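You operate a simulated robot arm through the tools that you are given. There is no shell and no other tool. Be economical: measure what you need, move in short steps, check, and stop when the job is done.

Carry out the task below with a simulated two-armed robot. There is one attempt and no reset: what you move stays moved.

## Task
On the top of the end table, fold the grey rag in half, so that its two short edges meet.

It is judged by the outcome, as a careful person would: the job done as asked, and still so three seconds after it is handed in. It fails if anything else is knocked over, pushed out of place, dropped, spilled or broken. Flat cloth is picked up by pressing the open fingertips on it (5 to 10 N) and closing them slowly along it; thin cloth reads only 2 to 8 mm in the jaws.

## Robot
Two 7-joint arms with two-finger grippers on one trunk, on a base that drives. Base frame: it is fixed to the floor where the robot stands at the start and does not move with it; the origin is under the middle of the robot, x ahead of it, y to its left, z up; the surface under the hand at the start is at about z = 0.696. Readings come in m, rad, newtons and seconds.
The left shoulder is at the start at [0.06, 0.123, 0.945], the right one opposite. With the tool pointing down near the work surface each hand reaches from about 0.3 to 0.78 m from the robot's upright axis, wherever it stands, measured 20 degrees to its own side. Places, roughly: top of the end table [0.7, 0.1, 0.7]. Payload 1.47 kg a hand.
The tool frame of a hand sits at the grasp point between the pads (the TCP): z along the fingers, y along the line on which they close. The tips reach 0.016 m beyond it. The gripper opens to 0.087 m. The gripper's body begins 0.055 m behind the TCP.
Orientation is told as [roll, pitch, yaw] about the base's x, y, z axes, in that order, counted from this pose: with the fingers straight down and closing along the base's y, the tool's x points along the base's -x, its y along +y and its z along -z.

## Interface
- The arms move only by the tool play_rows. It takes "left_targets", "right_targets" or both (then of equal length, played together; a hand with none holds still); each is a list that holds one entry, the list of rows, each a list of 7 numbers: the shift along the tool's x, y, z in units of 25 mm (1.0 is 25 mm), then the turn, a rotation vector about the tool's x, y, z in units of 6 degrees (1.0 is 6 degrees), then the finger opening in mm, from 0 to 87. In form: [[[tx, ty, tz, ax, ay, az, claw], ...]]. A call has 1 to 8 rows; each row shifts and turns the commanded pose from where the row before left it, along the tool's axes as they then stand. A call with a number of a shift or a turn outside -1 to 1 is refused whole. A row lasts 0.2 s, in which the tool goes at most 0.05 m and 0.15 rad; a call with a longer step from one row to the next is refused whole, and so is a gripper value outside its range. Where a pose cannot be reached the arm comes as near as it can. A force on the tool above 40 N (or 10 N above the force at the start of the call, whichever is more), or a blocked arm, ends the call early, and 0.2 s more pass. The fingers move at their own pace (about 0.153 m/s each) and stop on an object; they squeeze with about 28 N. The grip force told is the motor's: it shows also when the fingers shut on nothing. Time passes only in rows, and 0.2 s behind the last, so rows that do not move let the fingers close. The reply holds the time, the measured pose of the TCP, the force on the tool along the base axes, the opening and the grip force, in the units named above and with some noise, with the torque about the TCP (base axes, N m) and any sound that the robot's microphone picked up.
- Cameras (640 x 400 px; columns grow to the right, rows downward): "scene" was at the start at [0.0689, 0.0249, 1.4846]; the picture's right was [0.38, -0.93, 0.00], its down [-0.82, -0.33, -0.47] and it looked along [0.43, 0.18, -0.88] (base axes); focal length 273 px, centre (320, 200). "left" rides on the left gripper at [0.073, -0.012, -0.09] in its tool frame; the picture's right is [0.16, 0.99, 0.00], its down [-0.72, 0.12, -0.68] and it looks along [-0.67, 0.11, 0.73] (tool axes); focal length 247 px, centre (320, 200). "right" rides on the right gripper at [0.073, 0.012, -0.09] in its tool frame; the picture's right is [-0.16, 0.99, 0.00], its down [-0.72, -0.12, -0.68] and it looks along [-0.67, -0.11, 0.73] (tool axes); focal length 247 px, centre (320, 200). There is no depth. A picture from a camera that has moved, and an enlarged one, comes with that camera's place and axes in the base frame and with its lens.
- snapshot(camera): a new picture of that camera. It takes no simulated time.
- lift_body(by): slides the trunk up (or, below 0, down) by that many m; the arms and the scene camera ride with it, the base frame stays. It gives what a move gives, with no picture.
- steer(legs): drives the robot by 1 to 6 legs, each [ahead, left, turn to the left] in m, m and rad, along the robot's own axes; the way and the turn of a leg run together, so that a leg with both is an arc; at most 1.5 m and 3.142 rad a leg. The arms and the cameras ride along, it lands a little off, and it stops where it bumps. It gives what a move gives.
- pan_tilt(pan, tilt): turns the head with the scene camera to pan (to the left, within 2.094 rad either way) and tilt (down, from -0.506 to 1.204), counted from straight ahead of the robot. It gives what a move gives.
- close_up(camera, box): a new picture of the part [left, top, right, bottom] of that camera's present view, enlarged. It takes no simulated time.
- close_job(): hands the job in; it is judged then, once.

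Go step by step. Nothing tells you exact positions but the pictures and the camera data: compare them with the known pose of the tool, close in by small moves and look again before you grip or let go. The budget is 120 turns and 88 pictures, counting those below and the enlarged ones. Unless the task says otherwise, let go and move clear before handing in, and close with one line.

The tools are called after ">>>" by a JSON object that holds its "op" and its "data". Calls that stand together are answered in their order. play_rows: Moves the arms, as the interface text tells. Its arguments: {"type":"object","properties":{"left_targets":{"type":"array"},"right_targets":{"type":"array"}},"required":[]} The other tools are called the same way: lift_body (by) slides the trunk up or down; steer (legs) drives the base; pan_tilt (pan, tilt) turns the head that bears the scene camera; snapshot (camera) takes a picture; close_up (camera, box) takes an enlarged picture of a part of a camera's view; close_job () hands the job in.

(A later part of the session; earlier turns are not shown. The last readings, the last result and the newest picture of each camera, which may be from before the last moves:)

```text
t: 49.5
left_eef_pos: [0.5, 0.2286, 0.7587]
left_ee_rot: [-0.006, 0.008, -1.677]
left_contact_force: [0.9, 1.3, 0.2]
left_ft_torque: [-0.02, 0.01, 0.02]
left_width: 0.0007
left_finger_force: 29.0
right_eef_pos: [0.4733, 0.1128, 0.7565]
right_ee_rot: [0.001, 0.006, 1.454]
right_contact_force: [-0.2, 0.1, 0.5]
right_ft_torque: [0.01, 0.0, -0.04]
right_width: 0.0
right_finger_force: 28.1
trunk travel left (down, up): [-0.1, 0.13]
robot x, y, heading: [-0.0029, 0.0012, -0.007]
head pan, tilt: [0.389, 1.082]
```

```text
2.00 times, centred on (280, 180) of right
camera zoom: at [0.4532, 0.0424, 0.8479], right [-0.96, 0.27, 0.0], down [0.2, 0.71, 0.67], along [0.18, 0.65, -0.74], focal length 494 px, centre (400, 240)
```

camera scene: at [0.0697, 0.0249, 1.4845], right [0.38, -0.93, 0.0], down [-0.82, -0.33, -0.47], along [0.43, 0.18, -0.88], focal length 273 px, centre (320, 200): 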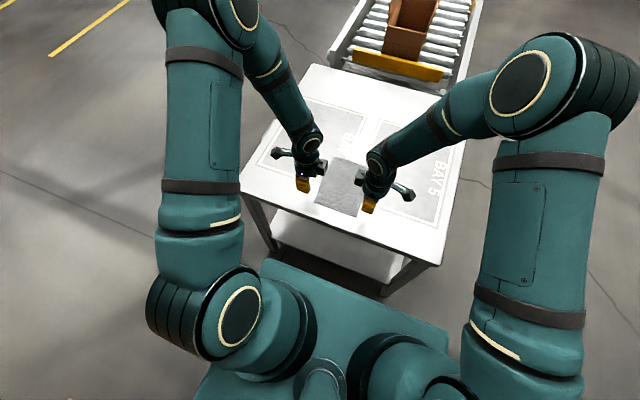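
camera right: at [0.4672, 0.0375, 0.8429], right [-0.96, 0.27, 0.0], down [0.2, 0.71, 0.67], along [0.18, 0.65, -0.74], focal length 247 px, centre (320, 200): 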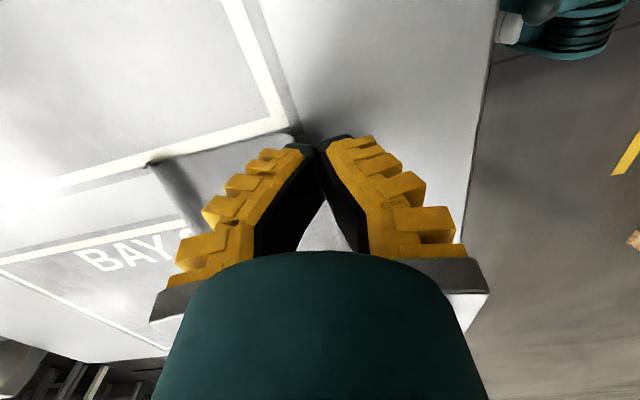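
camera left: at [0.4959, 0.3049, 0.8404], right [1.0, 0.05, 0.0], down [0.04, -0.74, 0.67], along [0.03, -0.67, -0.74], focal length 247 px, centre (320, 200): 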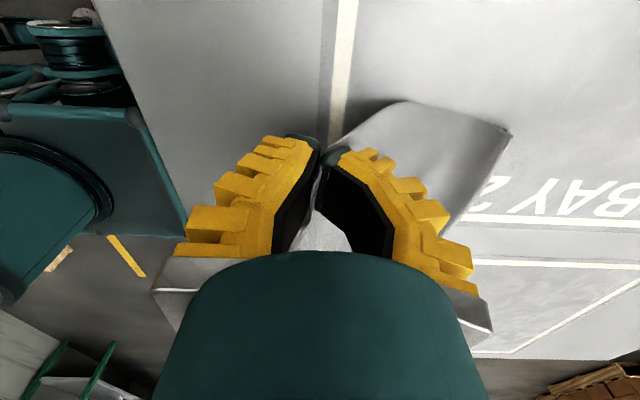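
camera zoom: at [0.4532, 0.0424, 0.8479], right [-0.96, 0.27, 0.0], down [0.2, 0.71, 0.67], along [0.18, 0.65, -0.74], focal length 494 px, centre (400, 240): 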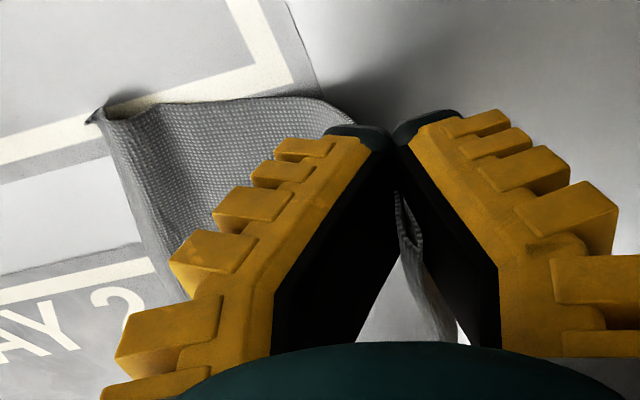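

Both grips hold. I'll lift to let it hang and untuck the far edge, squaring the hands at x≈0.50.

>>> {"op": "play_rows", "data": {"left_targets": [[[0.03, 0, -0.95, 0, 0, -0.18, 0], [0.03, 0, -0.95, 0, 0, -0.18, 0], [0.03, 0, -0.95, 0, 0, -0.18, 0], [0, 0, -0.95, 0, 0, -0.18, 0], [0, 0, -0.95, 0, 0, -0.18, 0], [0, 0, -0.95, 0, 0, -0.18, 0], [0, 0, -0.3, 0, 0, 0, 0], [0, 0, 0, 0, 0, 0, 0]]], "right_targets": [[[0.03, -0.177, -0.95, 0, 0, -0.18, 0], [0.03, -0.177, -0.95, 0, 0, -0.18, 0], [0.03, -0.177, -0.95, 0, 0, -0.18, 0], [0, -0.177, -0.95, 0, 0, -0.18, 0], [0, -0.177, -0.95, 0, 0, -0.18, 0], [0, -0.177, -0.95, 0, 0, -0.18, 0], [0, 0, -0.3, 0, 0, 0, 0], [0, 0, 0, 0, 0, 0, 0]]]}}

>>> {"op": "close_up", "data": {"camera": "scene", "box": [274, 110, 414, 220]}}

>>> {"op": "snapshot", "data": {"camera": "left"}}

```text
t: 51.2
left_eef_pos: [0.4992, 0.2318, 0.9089]
left_ee_rot: [-0.002, 0.009, -1.565]
left_contact_force: [-0.1, 2.1, 3.6]
left_ft_torque: [0.01, -0.19, -0.02]
left_width: 0.0002
left_finger_force: 21.7
right_eef_pos: [0.4985, 0.1094, 0.9075]
right_ee_rot: [0.002, 0.006, 1.567]
right_contact_force: [-0.3, 0.6, -0.5]
right_ft_torque: [-0.01, 0.0, 0.0]
right_width: 0.0
right_finger_force: 28.4
trunk travel left (down, up): [-0.1, 0.13]
robot x, y, heading: [0.0015, 0.005, -0.004]
head pan, tilt: [0.389, 1.082]
```

```text
3.64 times, centred on (344, 165) of scene
camera zoom: at [0.069, 0.0248, 1.4846], right [0.38, -0.93, 0.0], down [-0.82, -0.33, -0.47], along [0.43, 0.18, -0.88], focal length 993 px, centre (233, 327)
```

zoom: 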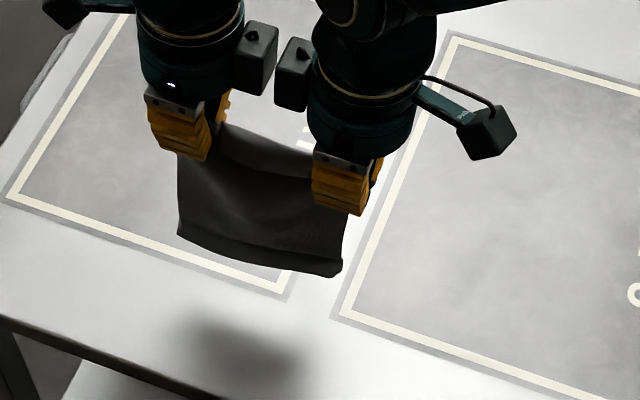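

```text
22 pictures are left
camera left: at [0.4875, 0.3039, 0.9981], right [0.99, 0.17, 0.0], down [0.12, -0.73, 0.67], along [0.11, -0.66, -0.74], focal length 247 px, centre (320, 200)
```

left: 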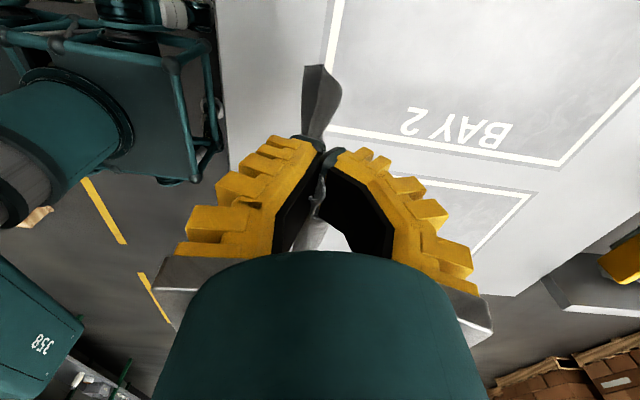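

Now the free edge's slight curl points toward −x, so I'll touch it down near x≈0.47 and lay the rag by moving +x, ending with about half laid.

>>> {"op": "play_rows", "data": {"left_targets": [[[0, -0.4, 1, 0, 0, 0, 0], [0, 0, 1, 0, 0, 0, 0], [0, 0.4, 0.8, 0, 0, 0, 0], [0, 0.72, 0.88, 0, 0, 0, 0], [0, 0.88, 0.88, 0, 0, 0, 0], [0, 0.88, 0.88, 0, 0, 0, 0], [0, 0.6, 0.6, 0, 0, 0, 0], [0, 0, 0, 0, 0, 0, 0]]], "right_targets": [[[0, 0.4, 1, 0, 0, 0, 0], [0, 0, 1, 0, 0, 0, 0], [0, -0.4, 0.8, 0, 0, 0, 0], [0, -0.72, 0.88, 0, 0, 0, 0], [0, -0.88, 0.88, 0, 0, 0, 0], [0, -0.88, 0.88, 0, 0, 0, 0], [0, -0.6, 0.6, 0, 0, 0, 0], [0, 0, 0, 0, 0, 0, 0]]]}}

>>> {"op": "close_up", "data": {"camera": "scene", "box": [284, 130, 384, 210]}}

>>> {"op": "snapshot", "data": {"camera": "left"}}

```text
t: 53.0
left_eef_pos: [0.5754, 0.2319, 0.757]
left_ee_rot: [-0.002, 0.009, -1.565]
left_contact_force: [0.2, 0.2, -0.3]
left_ft_torque: [-0.01, -0.04, 0.01]
left_width: 0.0012
left_finger_force: 29.9
right_eef_pos: [0.5774, 0.1071, 0.7553]
right_ee_rot: [0.002, 0.007, 1.568]
right_contact_force: [0.0, 0.6, 0.0]
right_ft_torque: [-0.02, 0.0, -0.01]
right_width: 0.0
right_finger_force: 28.0
trunk travel left (down, up): [-0.1, 0.13]
robot x, y, heading: [-0.0015, 0.0022, 0.0]
head pan, tilt: [0.389, 1.082]
```

```text
5.00 times, centred on (334, 170) of scene
camera zoom: at [0.0686, 0.0248, 1.4847], right [0.38, -0.93, 0.0], down [-0.82, -0.33, -0.47], along [0.43, 0.18, -0.88], focal length 1366 px, centre (250, 350)
```

zoom: 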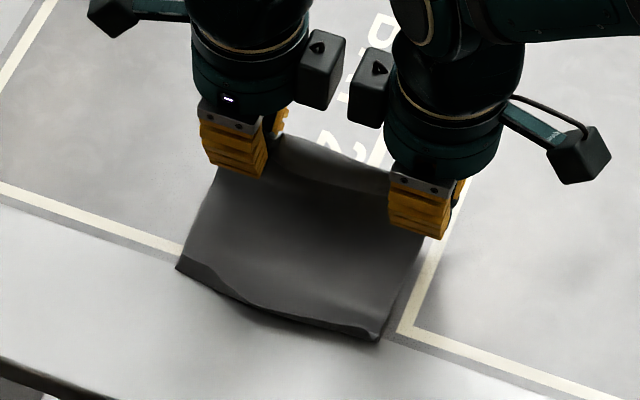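

```text
20 pictures are left
camera left: at [0.5633, 0.3058, 0.8466], right [0.99, 0.17, 0.0], down [0.12, -0.73, 0.67], along [0.11, -0.66, -0.74], focal length 247 px, centre (320, 200)
```

left: 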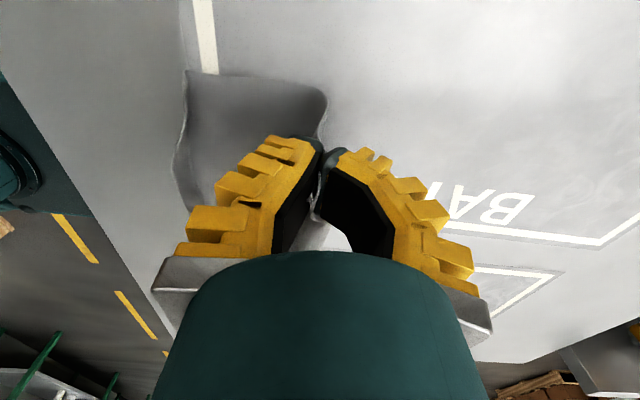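

>>> {"op": "close_up", "data": {"camera": "scene", "box": [315, 170, 367, 202]}}

```text
12.31 times, centred on (341, 186) of scene
camera zoom: at [0.0686, 0.0248, 1.4847], right [0.38, -0.93, 0.0], down [-0.82, -0.33, -0.47], along [0.43, 0.18, -0.88], focal length 3361 px, centre (62, 372)
```

zoom: 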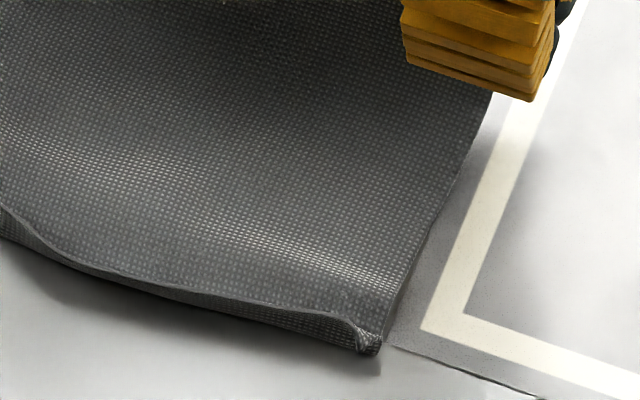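

The free edge has a small upturned lip. Earlier, dragging with the edge trailing underneath straightened it fully, so I'll lift, lay toward −x, and drag −x to iron it out.

>>> {"op": "play_rows", "data": {"left_targets": [[[0, 0.4, -1, 0, 0, 0, 0], [0, 0.4, -1, 0, 0, 0, 0], [0, 0, -1, 0, 0, 0, 0], [0, 0, -1, 0, 0, 0, 0], [0, 0, -0.4, 0, 0, 0, 0], [0, 0, 0.8, 0, 0, 0, 0], [0, -0.6, 0.8, 0, 0, 0, 0], [0, -0.8, 0.88, 0, 0, 0, 0]]], "right_targets": [[[0, -0.4, -1, 0, 0, 0, 0], [0, -0.4, -1, 0, 0, 0, 0], [0, 0, -1, 0, 0, 0, 0], [0, 0, -1, 0, 0, 0, 0], [0, 0, -0.4, 0, 0, 0, 0], [0, 0, 0.8, 0, 0, 0, 0], [0, 0.6, 0.8, 0, 0, 0, 0], [0, 0.8, 0.88, 0, 0, 0, 0]]]}}

>>> {"op": "play_rows", "data": {"left_targets": [[[0, -0.88, 0.88, 0, 0, 0, 0], [0, -0.88, 0.6, 0, 0, 0, 0], [0, -0.72, 0, 0, 0, 0, 0], [0, -0.72, 0, 0, 0, 0, 0], [0, -0.72, 0, 0, 0, 0, 0], [0, -0.72, 0, 0, 0, 0, 0], [0, -0.72, 0, 0, 0, 0, 0], [0, 0, 0, 0, 0, 0, 0]]], "right_targets": [[[0, 0.88, 0.88, 0, 0, 0, 0], [0, 0.88, 0.6, 0, 0, 0, 0], [0, 0.72, 0, 0, 0, 0, 0], [0, 0.72, 0, 0, 0, 0, 0], [0, 0.72, 0, 0, 0, 0, 0], [0, 0.72, 0, 0, 0, 0, 0], [0, 0.72, 0, 0, 0, 0, 0], [0, 0, 0, 0, 0, 0, 0]]]}}

>>> {"op": "close_up", "data": {"camera": "scene", "box": [274, 130, 402, 230]}}

```text
t: 54.9
left_eef_pos: [0.5623, 0.2333, 0.8054]
left_ee_rot: [-0.002, 0.008, -1.561]
left_contact_force: [-0.1, 0.8, -1.2]
left_ft_torque: [0.01, 0.04, 0.01]
left_width: 0.0034
left_finger_force: 29.8
right_eef_pos: [0.563, 0.1087, 0.8035]
right_ee_rot: [0.002, 0.008, 1.568]
right_contact_force: [0.4, -0.4, 0.1]
right_ft_torque: [-0.02, -0.01, -0.03]
right_width: 0.0
right_finger_force: 27.6
trunk travel left (down, up): [-0.1, 0.13]
robot x, y, heading: [-0.0005, 0.0012, -0.006]
head pan, tilt: [0.389, 1.082]
```

```text
t: 56.6
left_eef_pos: [0.4274, 0.2323, 0.7701]
left_ee_rot: [-0.004, 0.009, -1.565]
left_contact_force: [-0.3, -0.3, -0.7]
left_ft_torque: [-0.02, 0.02, -0.01]
left_width: 0.001
left_finger_force: 21.9
right_eef_pos: [0.4276, 0.1072, 0.7678]
right_ee_rot: [0.002, 0.007, 1.567]
right_contact_force: [1.1, -1.0, 0.2]
right_ft_torque: [-0.01, -0.01, -0.02]
right_width: 0.0001
right_finger_force: 27.6
trunk travel left (down, up): [-0.1, 0.13]
robot x, y, heading: [-0.0004, -0.0012, -0.003]
head pan, tilt: [0.389, 1.082]
```

```text
4.00 times, centred on (338, 180) of scene
camera zoom: at [0.0693, 0.025, 1.4846], right [0.38, -0.93, 0.0], down [-0.82, -0.33, -0.47], along [0.43, 0.18, -0.88], focal length 1092 px, centre (248, 280)
```

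zoom: 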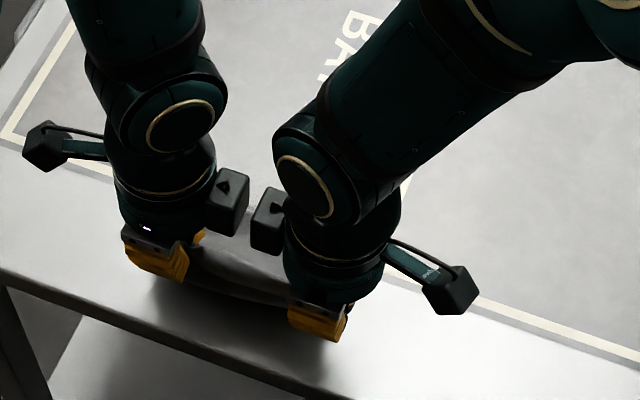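

>>> {"op": "snapshot", "data": {"camera": "left"}}

>>> {"op": "snapshot", "data": {"camera": "right"}}

```text
17 pictures are left
camera left: at [0.4163, 0.3057, 0.859], right [0.99, 0.17, 0.0], down [0.12, -0.73, 0.67], along [0.11, -0.66, -0.74], focal length 247 px, centre (320, 200)
```

left: 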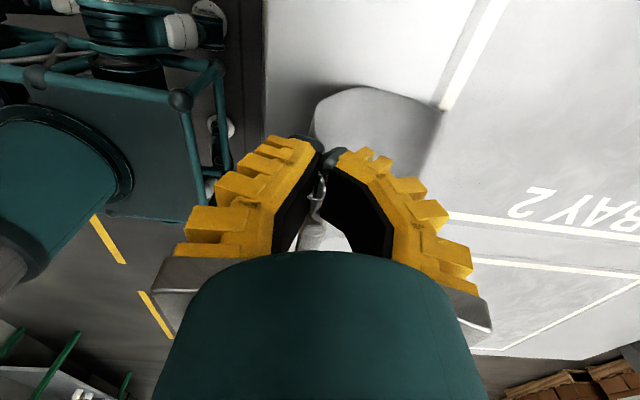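

```text
16 pictures are left
camera right: at [0.4154, 0.0357, 0.8582], right [-0.99, 0.16, 0.0], down [0.12, 0.73, 0.67], along [0.11, 0.67, -0.74], focal length 247 px, centre (320, 200)
```

right: 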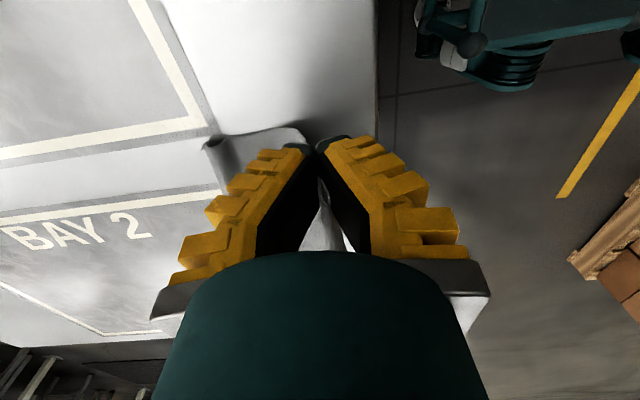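

>>> {"op": "close_up", "data": {"camera": "right", "box": [180, 100, 340, 200]}}

```text
4.00 times, centred on (260, 150) of right
camera zoom: at [0.4154, 0.0357, 0.8582], right [-0.99, 0.16, 0.0], down [0.12, 0.73, 0.67], along [0.11, 0.67, -0.74], focal length 988 px, centre (560, 400)
```

zoom: 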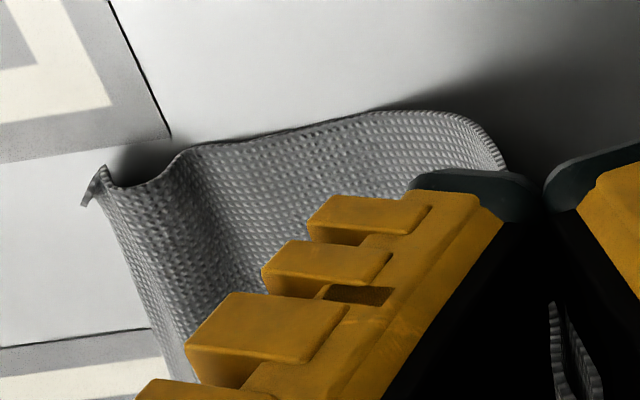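

The free edge is now untucked with only a mild upward bend, which will lie face-down against the table when I lay it the other way. Lifting to hang and laying it down toward +x again.

>>> {"op": "play_rows", "data": {"left_targets": [[[0, 0.2, -0.9, 0, 0, 0, 0], [0, 0.4, -0.9, 0, 0, 0, 0], [0, 0.5, -0.9, 0, 0, 0, 0], [0, 0.6, -0.9, 0, 0, 0, 0], [0, 0.6, -0.9, 0, 0, 0, 0], [0, 0.4, -0.9, 0, 0, 0, 0], [0, 0, -0.4, 0, 0, 0, 0], [0, 0, 0, 0, 0, 0, 0]]], "right_targets": [[[0, -0.2, -0.9, 0, 0, 0, 0], [0, -0.4, -0.9, 0, 0, 0, 0], [0, -0.5, -0.9, 0, 0, 0, 0], [0, -0.6, -0.9, 0, 0, 0, 0], [0, -0.6, -0.9, 0, 0, 0, 0], [0, -0.4, -0.9, 0, 0, 0, 0], [0, 0, -0.4, 0, 0, 0, 0], [0, 0, 0, 0, 0, 0, 0]]]}}

>>> {"op": "play_rows", "data": {"left_targets": [[[0, -0.6, 1, 0, 0, 0, 0], [0, 0, 1, 0, 0, 0, 0], [0, 0.5, 0.8, 0, 0, 0, 0], [0, 0.8, 0.88, 0, 0, 0, 0], [0, 0.9, 0.88, 0, 0, 0, 0], [0, 0.9, 0.88, 0, 0, 0, 0], [0, 0.9, 0.7, 0, 0, 0, 0], [0, 0.3, 0.4, 0, 0, 0, 0]]], "right_targets": [[[0, 0.6, 1, 0, 0, 0, 0], [0, 0, 1, 0, 0, 0, 0], [0, -0.5, 0.8, 0, 0, 0, 0], [0, -0.8, 0.88, 0, 0, 0, 0], [0, -0.9, 0.88, 0, 0, 0, 0], [0, -0.9, 0.88, 0, 0, 0, 0], [0, -0.9, 0.7, 0, 0, 0, 0], [0, -0.3, 0.4, 0, 0, 0, 0]]]}}

>>> {"op": "close_up", "data": {"camera": "scene", "box": [300, 140, 380, 205]}}

```text
t: 58.5
left_eef_pos: [0.4957, 0.2301, 0.914]
left_ee_rot: [-0.005, 0.01, -1.563]
left_contact_force: [0.1, 0.1, 0.0]
left_ft_torque: [0.0, 0.01, 0.03]
left_width: 0.0003
left_finger_force: 28.6
right_eef_pos: [0.4947, 0.1094, 0.9125]
right_ee_rot: [0.0, 0.007, 1.568]
right_contact_force: [-0.1, -0.2, 0.7]
right_ft_torque: [-0.01, 0.01, -0.02]
right_width: 0.0002
right_finger_force: 28.0
trunk travel left (down, up): [-0.1, 0.13]
robot x, y, heading: [-0.0004, -0.0036, -0.003]
head pan, tilt: [0.389, 1.082]
```

```text
t: 60.2
left_eef_pos: [0.5884, 0.2335, 0.7512]
left_ee_rot: [-0.002, 0.009, -1.564]
left_contact_force: [-0.5, 0.3, 0.4]
left_ft_torque: [-0.01, -0.06, 0.0]
left_width: 0.0003
left_finger_force: 20.9
right_eef_pos: [0.5872, 0.1069, 0.7482]
right_ee_rot: [0.002, 0.008, 1.567]
right_contact_force: [-0.3, 0.0, -0.6]
right_ft_torque: [0.02, 0.02, 0.02]
right_width: 0.0004
right_finger_force: 28.4
trunk travel left (down, up): [-0.1, 0.13]
robot x, y, heading: [-0.002, 0.0016, 0.005]
head pan, tilt: [0.389, 1.082]
```

```text
6.15 times, centred on (340, 172) of scene
camera zoom: at [0.0692, 0.0248, 1.4846], right [0.38, -0.93, 0.0], down [-0.82, -0.33, -0.47], along [0.43, 0.18, -0.88], focal length 1681 px, centre (197, 369)
```

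zoom: 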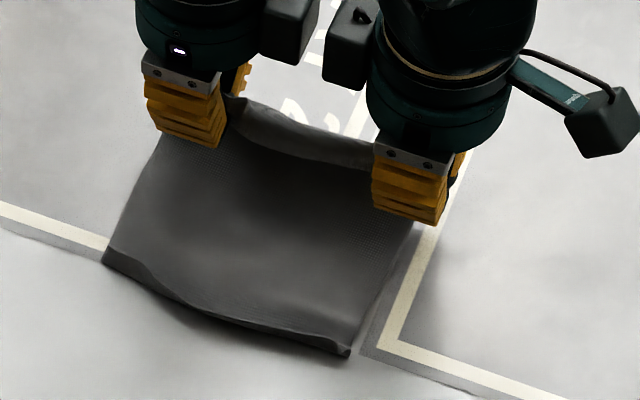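

The free edge still has a small roll. Pulling +x with the sheet taut straightened it before, so I'll drag +x about 7 cm.

>>> {"op": "play_rows", "data": {"left_targets": [[[0, 0.5, -0.8, 0, 0, 0, 0], [0, 0.6, -0.8, 0, 0, 0, 0], [0, 0.6, -0.4, 0, 0, 0, 0], [0, 0.6, 0, 0, 0, 0, 0], [0, 0.6, 0, 0, 0, 0, 0], [0, 0.4, 0, 0, 0, 0, 0], [0, 0, 0, 0, 0, 0, 0]]], "right_targets": [[[0, -0.5, -0.8, 0, 0, 0, 0], [0, -0.6, -0.8, 0, 0, 0, 0], [0, -0.6, -0.4, 0, 0, 0, 0], [0, -0.6, 0, 0, 0, 0, 0], [0, -0.6, 0, 0, 0, 0, 0], [0, -0.4, 0, 0, 0, 0, 0], [0, 0, 0, 0, 0, 0, 0]]]}}

>>> {"op": "close_up", "data": {"camera": "scene", "box": [304, 120, 384, 185]}}

```text
t: 61.9
left_eef_pos: [0.6706, 0.2322, 0.7999]
left_ee_rot: [-0.003, 0.009, -1.564]
left_contact_force: [0.4, 0.1, 0.8]
left_ft_torque: [0.02, 0.0, 0.0]
left_width: 0.003
left_finger_force: 30.8
right_eef_pos: [0.67, 0.1062, 0.7993]
right_ee_rot: [0.002, 0.006, 1.568]
right_contact_force: [0.3, 0.2, 0.6]
right_ft_torque: [0.01, 0.02, 0.02]
right_width: 0.0001
right_finger_force: 27.6
trunk travel left (down, up): [-0.1, 0.13]
robot x, y, heading: [-0.0016, -0.0007, 0.006]
head pan, tilt: [0.389, 1.082]
```

```text
6.15 times, centred on (344, 152) of scene
camera zoom: at [0.0689, 0.0249, 1.4846], right [0.38, -0.93, 0.0], down [-0.82, -0.33, -0.47], along [0.43, 0.18, -0.88], focal length 1681 px, centre (172, 492)
```

zoom: 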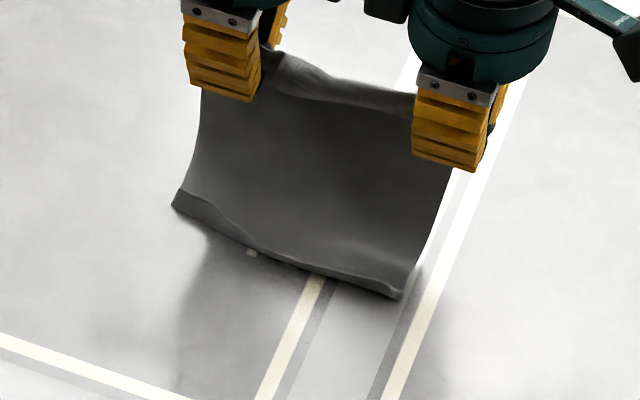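

I now understand: the lip is just the edge lying flat, and the grips hold about 8 cm of cloth with the tail on the −x side. If I lay the bottom half flat and release with the outer fingers sweeping −x, that tail becomes the top layer. I'll relocate and lay it again.

>>> {"op": "play_rows", "data": {"left_targets": [[[0, 0, -1, 0, 0, 0, 0], [0, -0.6, -1, 0, 0, 0, 0], [0, -1, -1, 0, 0, 0, 0], [0, -1, -1, 0, 0, 0, 0], [0, -1, -0.5, 0, 0, 0, 0], [0, -1, 0, 0, 0, 0, 0], [0, -1, 0, 0, 0, 0, 0], [0, -1, 0, 0, 0, 0, 0]]], "right_targets": [[[0, 0, -1, 0, 0, 0, 0], [0, 0.6, -1, 0, 0, 0, 0], [0, 1, -1, 0, 0, 0, 0], [0, 1, -1, 0, 0, 0, 0], [0, 1, -0.5, 0, 0, 0, 0], [0, 1, 0, 0, 0, 0, 0], [0, 1, 0, 0, 0, 0, 0], [0, 1, 0, 0, 0, 0, 0]]]}}

>>> {"op": "play_rows", "data": {"left_targets": [[[0, 0, 0, 0, 0, 0, 0], [0, 0, 1, 0, 0, 0, 0], [0, 0, 1, 0, 0, 0, 0], [0, 0, 1, 0, 0, 0, 0], [0, 0.4, 0.7, 0, 0, 0, 0], [0, 0.9, 0.7, 0, 0, 0, 0], [0, 0.9, 0.8, 0, 0, 0, 0], [0, 0.9, 0.8, 0, 0, 0, 0]]], "right_targets": [[[0, 0, 0, 0, 0, 0, 0], [0, 0, 1, 0, 0, 0, 0], [0, 0, 1, 0, 0, 0, 0], [0, 0, 1, 0, 0, 0, 0], [0, -0.4, 0.7, 0, 0, 0, 0], [0, -0.9, 0.7, 0, 0, 0, 0], [0, -0.9, 0.8, 0, 0, 0, 0], [0, -0.9, 0.8, 0, 0, 0, 0]]]}}

>>> {"op": "play_rows", "data": {"left_targets": [[[0, 0.7, 0.5, 0, 0, 0, 0], [0, 0.6, 0.5, 0, 0, 0, 0], [0, 0, 0.2, 0, 0, 0, 0], [0, 0, 0, 0, 0, 0, 0]]], "right_targets": [[[0, -0.7, 0.5, 0, 0, 0, 0], [0, -0.6, 0.5, 0, 0, 0, 0], [0, 0, 0.2, 0, 0, 0, 0], [0, 0, 0, 0, 0, 0, 0]]]}}

>>> {"op": "close_up", "data": {"camera": "left", "box": [140, 60, 460, 260]}}

```text
t: 63.6
left_eef_pos: [0.5062, 0.229, 0.9147]
left_ee_rot: [-0.003, 0.008, -1.562]
left_contact_force: [-1.5, -1.6, 1.4]
left_ft_torque: [0.02, 0.07, 0.03]
left_width: 0.0001
left_finger_force: 21.2
right_eef_pos: [0.5039, 0.1061, 0.9114]
right_ee_rot: [-0.001, 0.008, 1.567]
right_contact_force: [0.4, 0.1, 0.6]
right_ft_torque: [0.03, 0.0, 0.03]
right_width: 0.0001
right_finger_force: 27.8
trunk travel left (down, up): [-0.1, 0.13]
robot x, y, heading: [-0.0034, -0.0034, 0.002]
head pan, tilt: [0.389, 1.082]
```

```text
t: 65.5
left_eef_pos: [0.585, 0.2337, 0.7636]
left_ee_rot: [-0.003, 0.009, -1.564]
left_contact_force: [0.4, 0.5, 0.8]
left_ft_torque: [-0.01, 0.04, -0.01]
left_width: 0.0026
left_finger_force: 26.6
right_eef_pos: [0.5828, 0.1065, 0.7597]
right_ee_rot: [0.001, 0.007, 1.566]
right_contact_force: [0.2, 0.4, -0.2]
right_ft_torque: [0.0, -0.04, 0.0]
right_width: 0.0002
right_finger_force: 28.4
trunk travel left (down, up): [-0.1, 0.13]
robot x, y, heading: [-0.0039, 0.0002, 0.0]
head pan, tilt: [0.389, 1.082]
```

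```text
t: 66.5
left_eef_pos: [0.6166, 0.2339, 0.7334]
left_ee_rot: [-0.001, 0.009, -1.564]
left_contact_force: [0.6, 0.3, -0.8]
left_ft_torque: [-0.02, 0.03, -0.03]
left_width: 0.0036
left_finger_force: 29.9
right_eef_pos: [0.6163, 0.1069, 0.7291]
right_ee_rot: [0.004, 0.005, 1.566]
right_contact_force: [0.1, 0.3, 0.6]
right_ft_torque: [0.02, 0.0, 0.01]
right_width: 0.0001
right_finger_force: 27.7
trunk travel left (down, up): [-0.1, 0.13]
robot x, y, heading: [0.0022, 0.0011, -0.001]
head pan, tilt: [0.389, 1.082]
```

```text
2.00 times, centred on (300, 160) of left
camera zoom: at [0.604, 0.3063, 0.822], right [0.99, 0.17, 0.0], down [0.12, -0.73, 0.67], along [0.11, -0.66, -0.74], focal length 494 px, centre (360, 280)
```

zoom: 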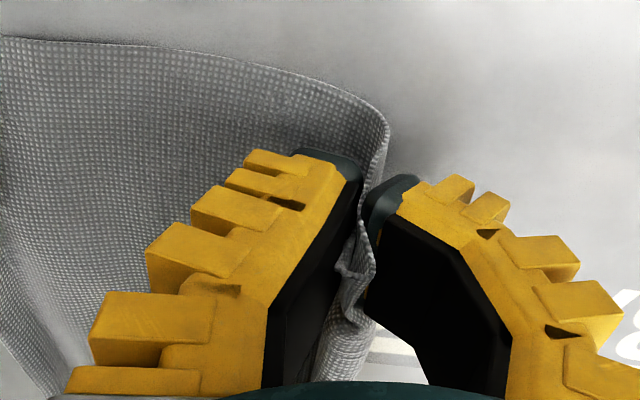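

Excellent view: the bottom half lies flat, and the remaining flap stands up inside the jaws. I'll tilt both hands back toward −x by about 45° so the flap leans over the bottom half, then release and withdraw.

>>> {"op": "play_rows", "data": {"left_targets": [[[0, 0, -0.1, -0.94, 0, 0, 0], [0, 0, -0.1, -0.94, 0, 0, 0], [0, 0, -0.1, -0.94, 0, 0, 0], [0, 0, 0, -0.94, 0, 0, 0], [0, 0, 0, -0.94, 0, 0, 0], [0, 0, 0, -0.94, 0, 0, 0], [0, 0, 0, -0.94, 0, 0, 0], [0, 0, 0, -0.94, 0, 0, 0]]], "right_targets": [[[0, 0, -0.2, 0.94, 0, 0, 0], [0, 0, -0.1, 0.94, 0, 0, 0], [0, 0, -0.1, 0.94, 0, 0, 0], [0, 0, 0, 0.94, 0, 0, 0], [0, 0, 0, 0.94, 0, 0, 0], [0, 0, 0, 0.94, 0, 0, 0], [0, 0, 0, 0.94, 0, 0, 0], [0, 0, 0, 0.94, 0, 0, 0]]]}}

>>> {"op": "snapshot", "data": {"camera": "left"}}

```text
t: 68.0
left_eef_pos: [0.5906, 0.2937, 0.7197]
left_ee_rot: [0.586, 0.004, -1.451]
left_contact_force: [-3.2, -3.4, 4.7]
left_ft_torque: [-0.14, 0.1, 0.02]
left_width: 0.0002
left_finger_force: 28.3
right_eef_pos: [0.6408, 0.0237, 0.7267]
right_ee_rot: [-0.582, -0.016, 1.405]
right_contact_force: [-1.1, 0.1, 0.5]
right_ft_torque: [-0.04, 0.05, -0.01]
right_width: 0.0
right_finger_force: 27.7
trunk travel left (down, up): [-0.1, 0.13]
robot x, y, heading: [-0.0011, 0.0015, -0.002]
head pan, tilt: [0.389, 1.082]
stopped in row 7 (left hand): the force on the tool passed its limit at 52 N (the readings are from after the stop); the commanded pose is now the measured one
```

```text
11 pictures are left
camera left: at [0.5234, 0.3607, 0.7866], right [0.8, 0.25, 0.55], down [-0.19, -0.75, 0.63], along [0.57, -0.61, -0.55], focal length 247 px, centre (320, 200)
```

left: 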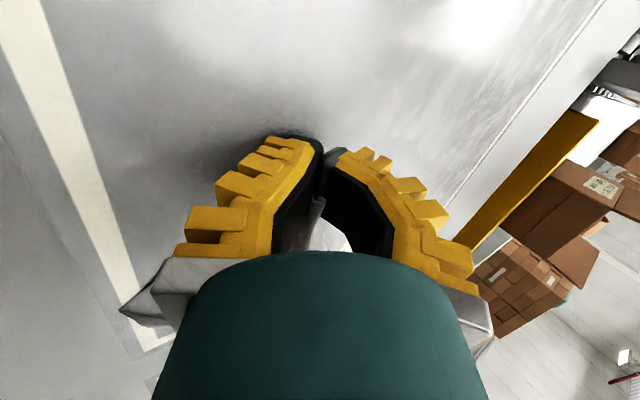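

The wrists pushed each other apart during the tilt. I'll check the whole scene before anything else.

>>> {"op": "close_up", "data": {"camera": "scene", "box": [264, 100, 424, 225]}}

```text
3.20 times, centred on (344, 162) of scene
camera zoom: at [0.0677, 0.0253, 1.4847], right [0.38, -0.93, 0.0], down [-0.82, -0.33, -0.47], along [0.44, 0.18, -0.88], focal length 874 px, centre (243, 320)
```

zoom: 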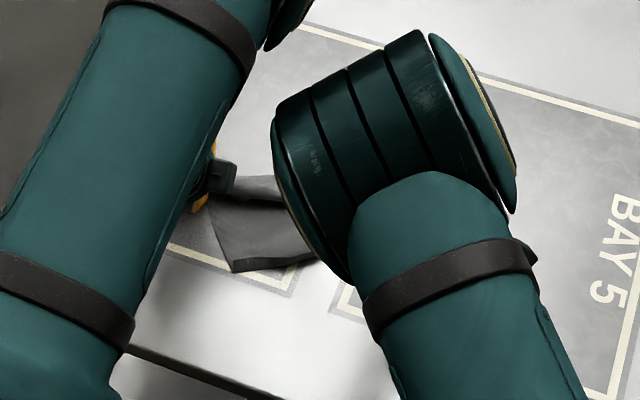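

The arms swung into another elbow posture but nothing was knocked. I'll raise slightly along the tool axes (drawing the flap back over the bottom half) and open the fingers.

>>> {"op": "play_rows", "data": {"left_targets": [[[0, 0, -0.4, 0, 0, 0, 0], [0, 0, -0.4, 0, 0, 0, 0], [0, 0, 0, 0, 0, 0, 25], [0, 0, 0, 0, 0, 0, 30], [0, 0, -0.5, 0, 0, 0, 30], [0, 0, -1, 0, 0, 0, 30], [0, 0, -1, 0, 0, 0, 30]]], "right_targets": [[[0, 0, -0.4, 0, 0, 0, 0], [0, 0, -0.4, 0, 0, 0, 0], [0, 0, 0, 0, 0, 0, 25], [0, 0, 0, 0, 0, 0, 30], [0, 0, -0.5, 0, 0, 0, 30], [0, 0, -1, 0, 0, 0, 30], [0, 0, -1, 0, 0, 0, 30]]]}}

```text
t: 69.6
left_eef_pos: [0.5498, 0.295, 0.7916]
left_ee_rot: [0.598, -0.002, -1.438]
left_contact_force: [-0.5, 0.4, 1.0]
left_ft_torque: [0.04, -0.02, 0.01]
left_width: 0.036
left_finger_force: 4.6
right_eef_pos: [0.5982, 0.0085, 0.787]
right_ee_rot: [-0.569, -0.01, 1.363]
right_contact_force: [-0.1, 0.5, 0.0]
right_ft_torque: [-0.03, 0.0, -0.01]
right_width: 0.0362
right_finger_force: 5.0
trunk travel left (down, up): [-0.1, 0.13]
robot x, y, heading: [0.002, -0.002, 0.0]
head pan, tilt: [0.389, 1.082]
```

Released and moving clear. Now I'll turn the hands back to vertical while moving outward.

>>> {"op": "play_rows", "data": {"left_targets": [[[0.3, 0, -0.3, 0.94, 0, 0, 30], [0.3, 0, -0.3, 0.94, 0, 0, 30], [0.3, 0, 0, 0.94, 0, 0, 30], [0.3, 0, 0, 0.94, 0, 0, 30], [0.3, 0, 0, 0.94, 0, 0, 30], [0.3, 0, 0, 0.94, 0, 0, 30], [0, 0, 0, 0, 0, 0, 30]]], "right_targets": [[[0.3, 0, -0.3, -0.94, 0, 0, 30], [0.3, 0, -0.3, -0.94, 0, 0, 30], [0.3, 0, 0, -0.94, 0, 0, 30], [0.3, 0, 0, -0.94, 0, 0, 30], [0.3, 0, 0, -0.94, 0, 0, 30], [0.3, 0, 0, -0.94, 0, 0, 30], [0, 0, 0, 0, 0, 0, 30]]]}}

>>> {"op": "close_up", "data": {"camera": "scene", "box": [264, 100, 424, 225]}}

```text
t: 71.2
left_eef_pos: [0.5345, 0.3333, 0.8017]
left_ee_rot: [-0.009, 0.004, -1.452]
left_contact_force: [1.1, -0.8, -0.5]
left_ft_torque: [0.0, -0.01, 0.0]
left_width: 0.0358
left_finger_force: 4.2
right_eef_pos: [0.5811, -0.0139, 0.806]
right_ee_rot: [0.011, -0.016, 1.403]
right_contact_force: [-0.6, -0.2, 0.3]
right_ft_torque: [-0.02, 0.02, 0.0]
right_width: 0.0363
right_finger_force: 4.3
trunk travel left (down, up): [-0.1, 0.13]
robot x, y, heading: [0.0027, 0.0011, -0.002]
head pan, tilt: [0.389, 1.082]
```

```text
3.20 times, centred on (344, 162) of scene
camera zoom: at [0.0688, 0.0248, 1.4846], right [0.38, -0.93, 0.0], down [-0.82, -0.33, -0.47], along [0.43, 0.18, -0.88], focal length 874 px, centre (243, 320)
```

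zoom: 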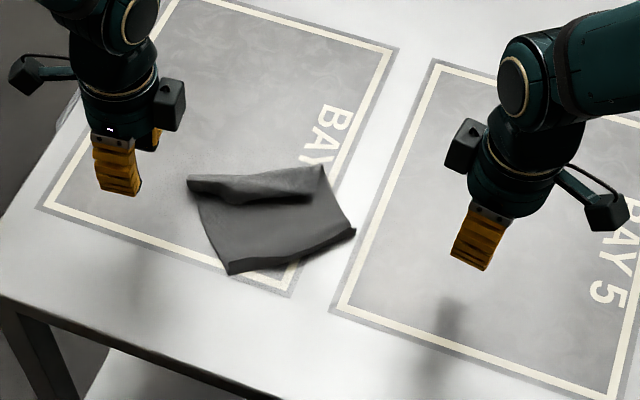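

>>> {"op": "close_up", "data": {"camera": "scene", "box": [306, 142, 362, 190]}}

```text
8.33 times, centred on (334, 166) of scene
camera zoom: at [0.0688, 0.0248, 1.4846], right [0.38, -0.93, 0.0], down [-0.82, -0.33, -0.47], along [0.43, 0.18, -0.88], focal length 2276 px, centre (203, 483)
```

zoom: 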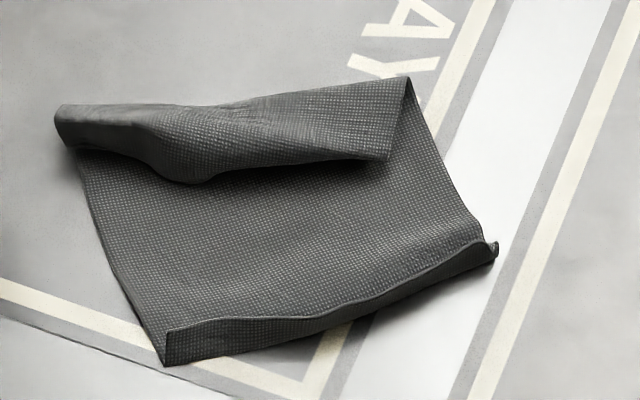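

The rag is now turned about 45° with a partial flap folded over from its far side. I'll finish the fold corner by corner with one hand at a time: first turn the right hand to close along the rag's length, near the flap's right corner.

>>> {"op": "play_rows", "data": {"right_targets": [[[0, 0, 0, 0, 0, -1, 30], [0, 0, 0, 0, 0, -1, 30], [0, 0, 0, 0, 0, -1, 30], [0, 0, 0, 0, 0, -1, 30], [0, 0, 0, 0, 0, -1, 30], [0, 0, 0, 0, 0, -1, 30], [0, 0, 0, 0, 0, -1, 30], [0, 0, 0, 0, 0, -1, 30]]], "left_targets": [[[0.8, 0, -0.3, 0, 0, -0.9, 30], [0.8, 0, -0.3, 0, 0, -0.9, 30], [0, 0, 0, 0, 0, -0.9, 30], [0, 0, 0, 0, 0, -0.9, 30], [0, 0, 0, 0, 0, -0.9, 30], [0, 0, 0, 0, 0, -0.9, 30], [0, 0, 0, 0, 0, -0.9, 30], [0, 0, 0, 0, 0, 0, 30]]]}}

```text
t: 73.0
left_eef_pos: [0.5261, 0.3711, 0.8162]
left_ee_rot: [-0.002, 0.008, -0.789]
left_contact_force: [0.0, -0.6, -0.1]
left_ft_torque: [-0.01, 0.02, -0.01]
left_width: 0.0362
left_finger_force: 4.7
right_eef_pos: [0.5801, -0.0147, 0.8066]
right_ee_rot: [-0.007, -0.017, 2.245]
right_contact_force: [0.5, 0.0, 0.3]
right_ft_torque: [0.0, -0.01, -0.03]
right_width: 0.0361
right_finger_force: 4.1
trunk travel left (down, up): [-0.1, 0.13]
robot x, y, heading: [-0.0019, 0.0003, 0.003]
head pan, tilt: [0.389, 1.082]
```

>>> {"op": "play_rows", "data": {"right_targets": [[[-0.527, -0.89, 0.11, 0, 0, 0, 40], [-0.527, -0.89, 0.11, 0, 0, 0, 40], [-0.527, -0.89, 0.11, 0, 0, 0, 40], [-0.527, -0.89, 0.11, 0, 0, 0, 40], [-0.527, -0.89, 0.11, 0, 0, 0, 40], [-0.527, -0.89, 0.11, 0, 0, 0, 40], [0, 0, 0, 0, 0, 0, 40]]]}}

>>> {"op": "snapshot", "data": {"camera": "right"}}

```text
t: 74.6
left_eef_pos: [0.526, 0.3706, 0.8167]
left_ee_rot: [-0.002, 0.007, -0.792]
left_contact_force: [-0.5, -0.4, 0.0]
left_ft_torque: [0.01, 0.01, -0.03]
left_width: 0.0361
left_finger_force: 4.4
right_eef_pos: [0.6347, 0.1311, 0.7904]
right_ee_rot: [-0.004, -0.017, 2.242]
right_contact_force: [0.3, 0.2, -0.2]
right_ft_torque: [0.03, 0.02, 0.01]
right_width: 0.0458
right_finger_force: 4.5
trunk travel left (down, up): [-0.1, 0.13]
robot x, y, heading: [-0.0038, 0.002, 0.002]
head pan, tilt: [0.389, 1.082]
```

```text
7 pictures are left
camera right: at [0.6722, 0.066, 0.8809], right [-0.87, -0.49, 0.0], down [-0.35, 0.63, 0.69], along [-0.34, 0.61, -0.72], focal length 247 px, centre (320, 200)
```

right: 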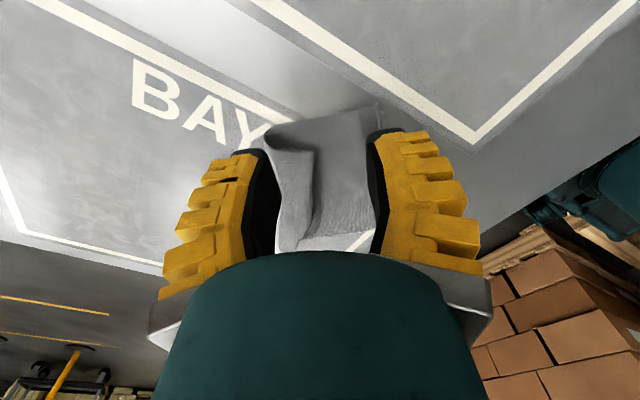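

>>> {"op": "close_up", "data": {"camera": "right", "box": [250, 90, 390, 190]}}

```text
4.00 times, centred on (320, 140) of right
camera zoom: at [0.6722, 0.066, 0.8809], right [-0.87, -0.49, 0.0], down [-0.35, 0.63, 0.69], along [-0.34, 0.61, -0.72], focal length 988 px, centre (320, 440)
```

zoom: 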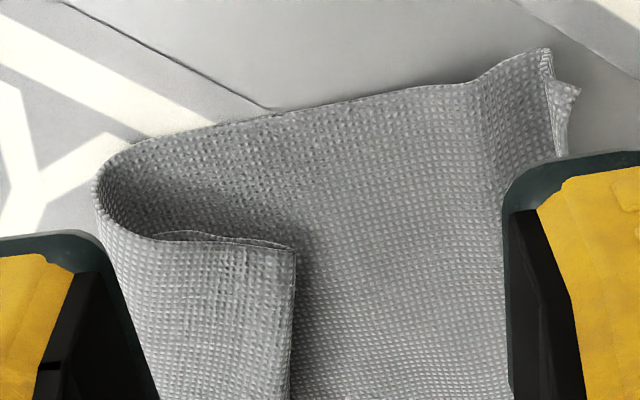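

Now it's clear: the flap's edge is tucked under itself, but the near edge stands up as a lip — ideal for a tight bite right at the rim. I'll pinch that lip at both corners, with both hands turned to the rag's 43° heading.

>>> {"op": "play_rows", "data": {"left_targets": [[[-0.492, -0.807, 0.378, 0, 0, 0, 22], [-0.492, -0.807, 0.378, 0, 0, 0, 22], [-0.492, -0.807, 0.378, 0, 0, 0, 22], [-0.492, -0.807, 0.378, 0, 0, 0, 22], [-0.492, -0.807, 0.378, 0, 0, 0, 22], [-0.492, -0.807, 0.378, 0, 0, 0, 22], [0, 0, 0, 0, 0, 0.27, 22], [0, 0, 0, 0, 0, 0, 22]]], "right_targets": [[[-0.39, 0.52, 0.47, 0, 0, 0, 22], [-0.39, 0.52, 0.47, 0, 0, 0, 22], [-0.39, 0.52, 0.47, 0, 0, 0, 22], [0, 0, 0, 0, 0, -0.77, 22], [0, 0, 0, 0, 0, 0, 22], [0, 0, 0, 0, 0, 0, 22], [0, 0, 0, 0, 0, 0, 22], [0, 0, 0, 0, 0, 0, 22]]]}}

>>> {"op": "snapshot", "data": {"camera": "left"}}

```text
t: 76.4
left_eef_pos: [0.491, 0.2335, 0.7596]
left_ee_rot: [-0.002, 0.006, -0.82]
left_contact_force: [-0.1, 0.7, 0.0]
left_ft_torque: [-0.01, -0.02, 0.0]
left_width: 0.0284
left_finger_force: 4.5
right_eef_pos: [0.5868, 0.1304, 0.7564]
right_ee_rot: [-0.004, -0.017, 2.32]
right_contact_force: [-0.4, -0.2, -0.6]
right_ft_torque: [-0.02, -0.01, -0.01]
right_width: 0.028
right_finger_force: 4.4
trunk travel left (down, up): [-0.1, 0.13]
robot x, y, heading: [-0.0029, 0.001, 0.003]
head pan, tilt: [0.389, 1.082]
```

```text
5 pictures are left
camera left: at [0.4339, 0.2802, 0.8483], right [0.61, 0.79, 0.0], down [0.58, -0.45, 0.67], along [0.53, -0.41, -0.74], focal length 247 px, centre (320, 200)
```

left: 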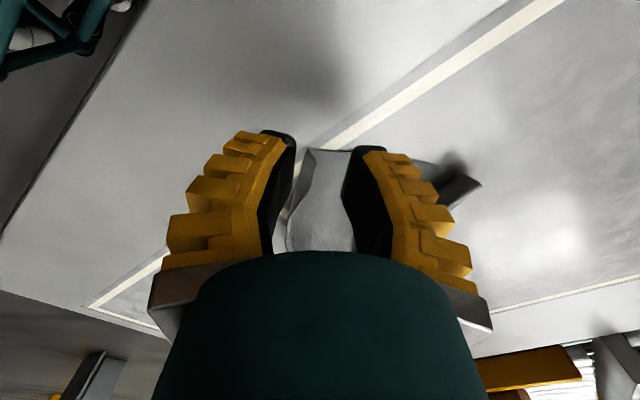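

Lip spans e≈0.51–0.522 along the rag's axis and both jaws straddle it. Sliding the left in and descending.

>>> {"op": "play_rows", "data": {"left_targets": [[[-0.42, 0, 0.4, 0, 0, 0, 22], [-0.42, 0, 0.4, 0, 0, 0, 22], [0, 0, 0.5, 0, 0, 0, 22], [0, 0, 0.3, 0, 0, 0, 22], [0, 0, 0.15, 0, 0, 0, 22], [0, 0, 0.1, 0, 0, 0, 22], [0, 0, 0, 0, 0, 0, 22]]], "right_targets": [[[0, 0, 0.4, 0, 0, 0, 22], [0, 0, 0.4, 0, 0, 0, 22], [0, 0, 0.5, 0, 0, 0, 22], [0, 0, 0.2, 0, 0, 0, 22], [0, 0, 0.15, 0, 0, 0, 22], [0, 0, 0.1, 0, 0, 0, 22], [0, 0, 0, 0, 0, 0, 22]]]}}

```text
t: 78.0
left_eef_pos: [0.5073, 0.2185, 0.7142]
left_ee_rot: [-0.003, 0.009, -0.817]
left_contact_force: [0.1, 0.1, -0.8]
left_ft_torque: [0.03, -0.02, 0.02]
left_width: 0.0286
left_finger_force: 4.3
right_eef_pos: [0.5863, 0.1314, 0.7128]
right_ee_rot: [-0.007, -0.016, 2.322]
right_contact_force: [1.3, -0.8, 3.9]
right_ft_torque: [0.06, -0.09, 0.0]
right_width: 0.029
right_finger_force: 4.7
trunk travel left (down, up): [-0.1, 0.13]
robot x, y, heading: [-0.0023, -0.0038, -0.001]
head pan, tilt: [0.389, 1.082]
```

>>> {"op": "play_rows", "data": {"left_targets": [[[0, 0, 0.1, 0, 0, 0, 22], [0, 0, 0.02, 0, 0, 0, 18], [0, 0, 0, 0, 0, 0, 14], [0, 0, 0, 0, 0, 0, 10], [0, 0, 0, 0, 0, 0, 6], [0, 0, 0, 0, 0, 0, 2], [0, 0, 0, 0, 0, 0, 0], [0, 0, 0, 0, 0, 0, 0]]], "right_targets": [[[0, 0, 0.04, 0, 0, 0, 22], [0, 0, 0, 0, 0, 0, 18], [0, 0, 0, 0, 0, 0, 14], [0, 0, 0, 0, 0, 0, 10], [0, 0, 0, 0, 0, 0, 6], [0, 0, 0, 0, 0, 0, 2], [0, 0, 0, 0, 0, 0, 0], [0, 0, 0, 0, 0, 0, 0]]]}}

```text
t: 79.8
left_eef_pos: [0.5061, 0.2198, 0.7115]
left_ee_rot: [0.001, 0.007, -0.821]
left_contact_force: [-0.4, -0.3, 13.8]
left_ft_torque: [-0.04, -0.12, 0.02]
left_width: 0.0001
left_finger_force: 27.5
right_eef_pos: [0.5858, 0.132, 0.713]
right_ee_rot: [-0.007, -0.016, 2.322]
right_contact_force: [0.3, 0.0, 3.3]
right_ft_torque: [0.02, 0.0, -0.02]
right_width: 0.0
right_finger_force: 28.2
trunk travel left (down, up): [-0.1, 0.13]
robot x, y, heading: [-0.002, -0.0004, 0.0]
head pan, tilt: [0.389, 1.082]
```

Pinched. I'll lift to hang and then rotate both hands together about their midpoint back to the straight-ahead heading.

>>> {"op": "play_rows", "data": {"left_targets": [[[0, 0, -0.6, 0, 0, 0, 0], [0, 0, -0.8, 0, 0, 0, 0], [0, 0, -0.9, 0, 0, 0, 0], [0, 0, -0.9, 0, 0, 0, 0], [0, 0, -0.9, 0, 0, 0, 0], [0, 0, -0.9, 0, 0, 0, 0], [0, 0, -0.9, 0, 0, 0, 0], [0, 0, 0, 0, 0, 0, 0]]], "right_targets": [[[0, 0, -0.6, 0, 0, 0, 0], [0, 0, -0.8, 0, 0, 0, 0], [0, 0, -0.9, 0, 0, 0, 0], [0, 0, -0.9, 0, 0, 0, 0], [0, 0, -0.9, 0, 0, 0, 0], [0, 0, -0.9, 0, 0, 0, 0], [0, 0, -0.9, 0, 0, 0, 0], [0, 0, 0, 0, 0, 0, 0]]]}}

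>>> {"op": "play_rows", "data": {"left_targets": [[[0, 0.226, 0, 0, 0, 0.9, 0], [0, 0.226, 0, 0, 0, 0.9, 0], [0, 0.226, 0, 0, 0, 0.9, 0], [0, 0.226, 0, 0, 0, 0.9, 0], [0, 0.226, 0, 0, 0, 0.9, 0], [0, 0.226, 0, 0, 0, 0.9, 0], [0, 0.226, 0, 0, 0, 0.9, 0], [0, 0.226, 0, 0, 0, 0.9, 0]]], "right_targets": [[[0, 0.226, 0, 0, 0, 0.9, 0], [0, 0.226, 0, 0, 0, 0.9, 0], [0, 0.226, 0, 0, 0, 0.9, 0], [0, 0.226, 0, 0, 0, 0.9, 0], [0, 0.226, 0, 0, 0, 0.9, 0], [0, 0.226, 0, 0, 0, 0.9, 0], [0, 0.226, 0, 0, 0, 0.9, 0], [0, 0.226, 0, 0, 0, 0.9, 0]]]}}

>>> {"op": "close_up", "data": {"camera": "scene", "box": [264, 100, 424, 225]}}

```text
t: 81.6
left_eef_pos: [0.5088, 0.2188, 0.8569]
left_ee_rot: [-0.003, 0.007, -0.819]
left_contact_force: [0.5, 0.5, 0.5]
left_ft_torque: [-0.02, 0.02, 0.0]
left_width: 0.0
left_finger_force: 28.3
right_eef_pos: [0.5885, 0.1286, 0.8608]
right_ee_rot: [-0.006, -0.017, 2.322]
right_contact_force: [0.8, 0.2, -0.7]
right_ft_torque: [-0.02, -0.01, 0.01]
right_width: 0.0
right_finger_force: 28.1
trunk travel left (down, up): [-0.1, 0.13]
robot x, y, heading: [-0.0032, -0.0027, -0.001]
head pan, tilt: [0.389, 1.082]
```

```text
t: 83.4
left_eef_pos: [0.5479, 0.2369, 0.8578]
left_ee_rot: [-0.006, 0.005, -1.574]
left_contact_force: [0.2, 1.0, -0.2]
left_ft_torque: [0.01, -0.06, 0.03]
left_width: 0.0
left_finger_force: 28.5
right_eef_pos: [0.5463, 0.112, 0.8604]
right_ee_rot: [0.007, -0.015, 1.566]
right_contact_force: [-0.1, -1.2, 0.0]
right_ft_torque: [-0.02, -0.01, 0.01]
right_width: 0.0001
right_finger_force: 29.8
trunk travel left (down, up): [-0.1, 0.13]
robot x, y, heading: [-0.0044, -0.0004, -0.002]
head pan, tilt: [0.389, 1.082]
```

```text
3.20 times, centred on (344, 162) of scene
camera zoom: at [0.069, 0.0248, 1.4846], right [0.38, -0.93, 0.0], down [-0.82, -0.33, -0.47], along [0.43, 0.18, -0.88], focal length 874 px, centre (243, 320)
```

zoom: 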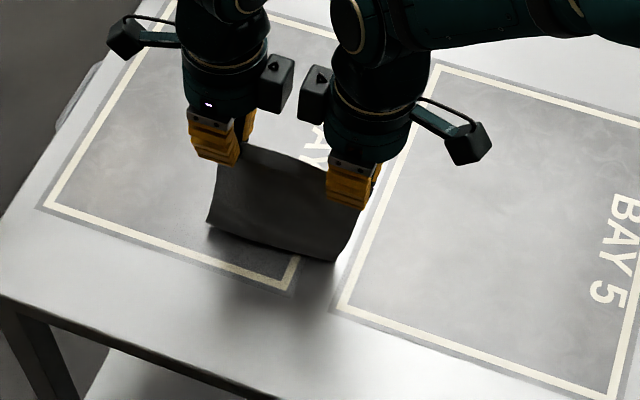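

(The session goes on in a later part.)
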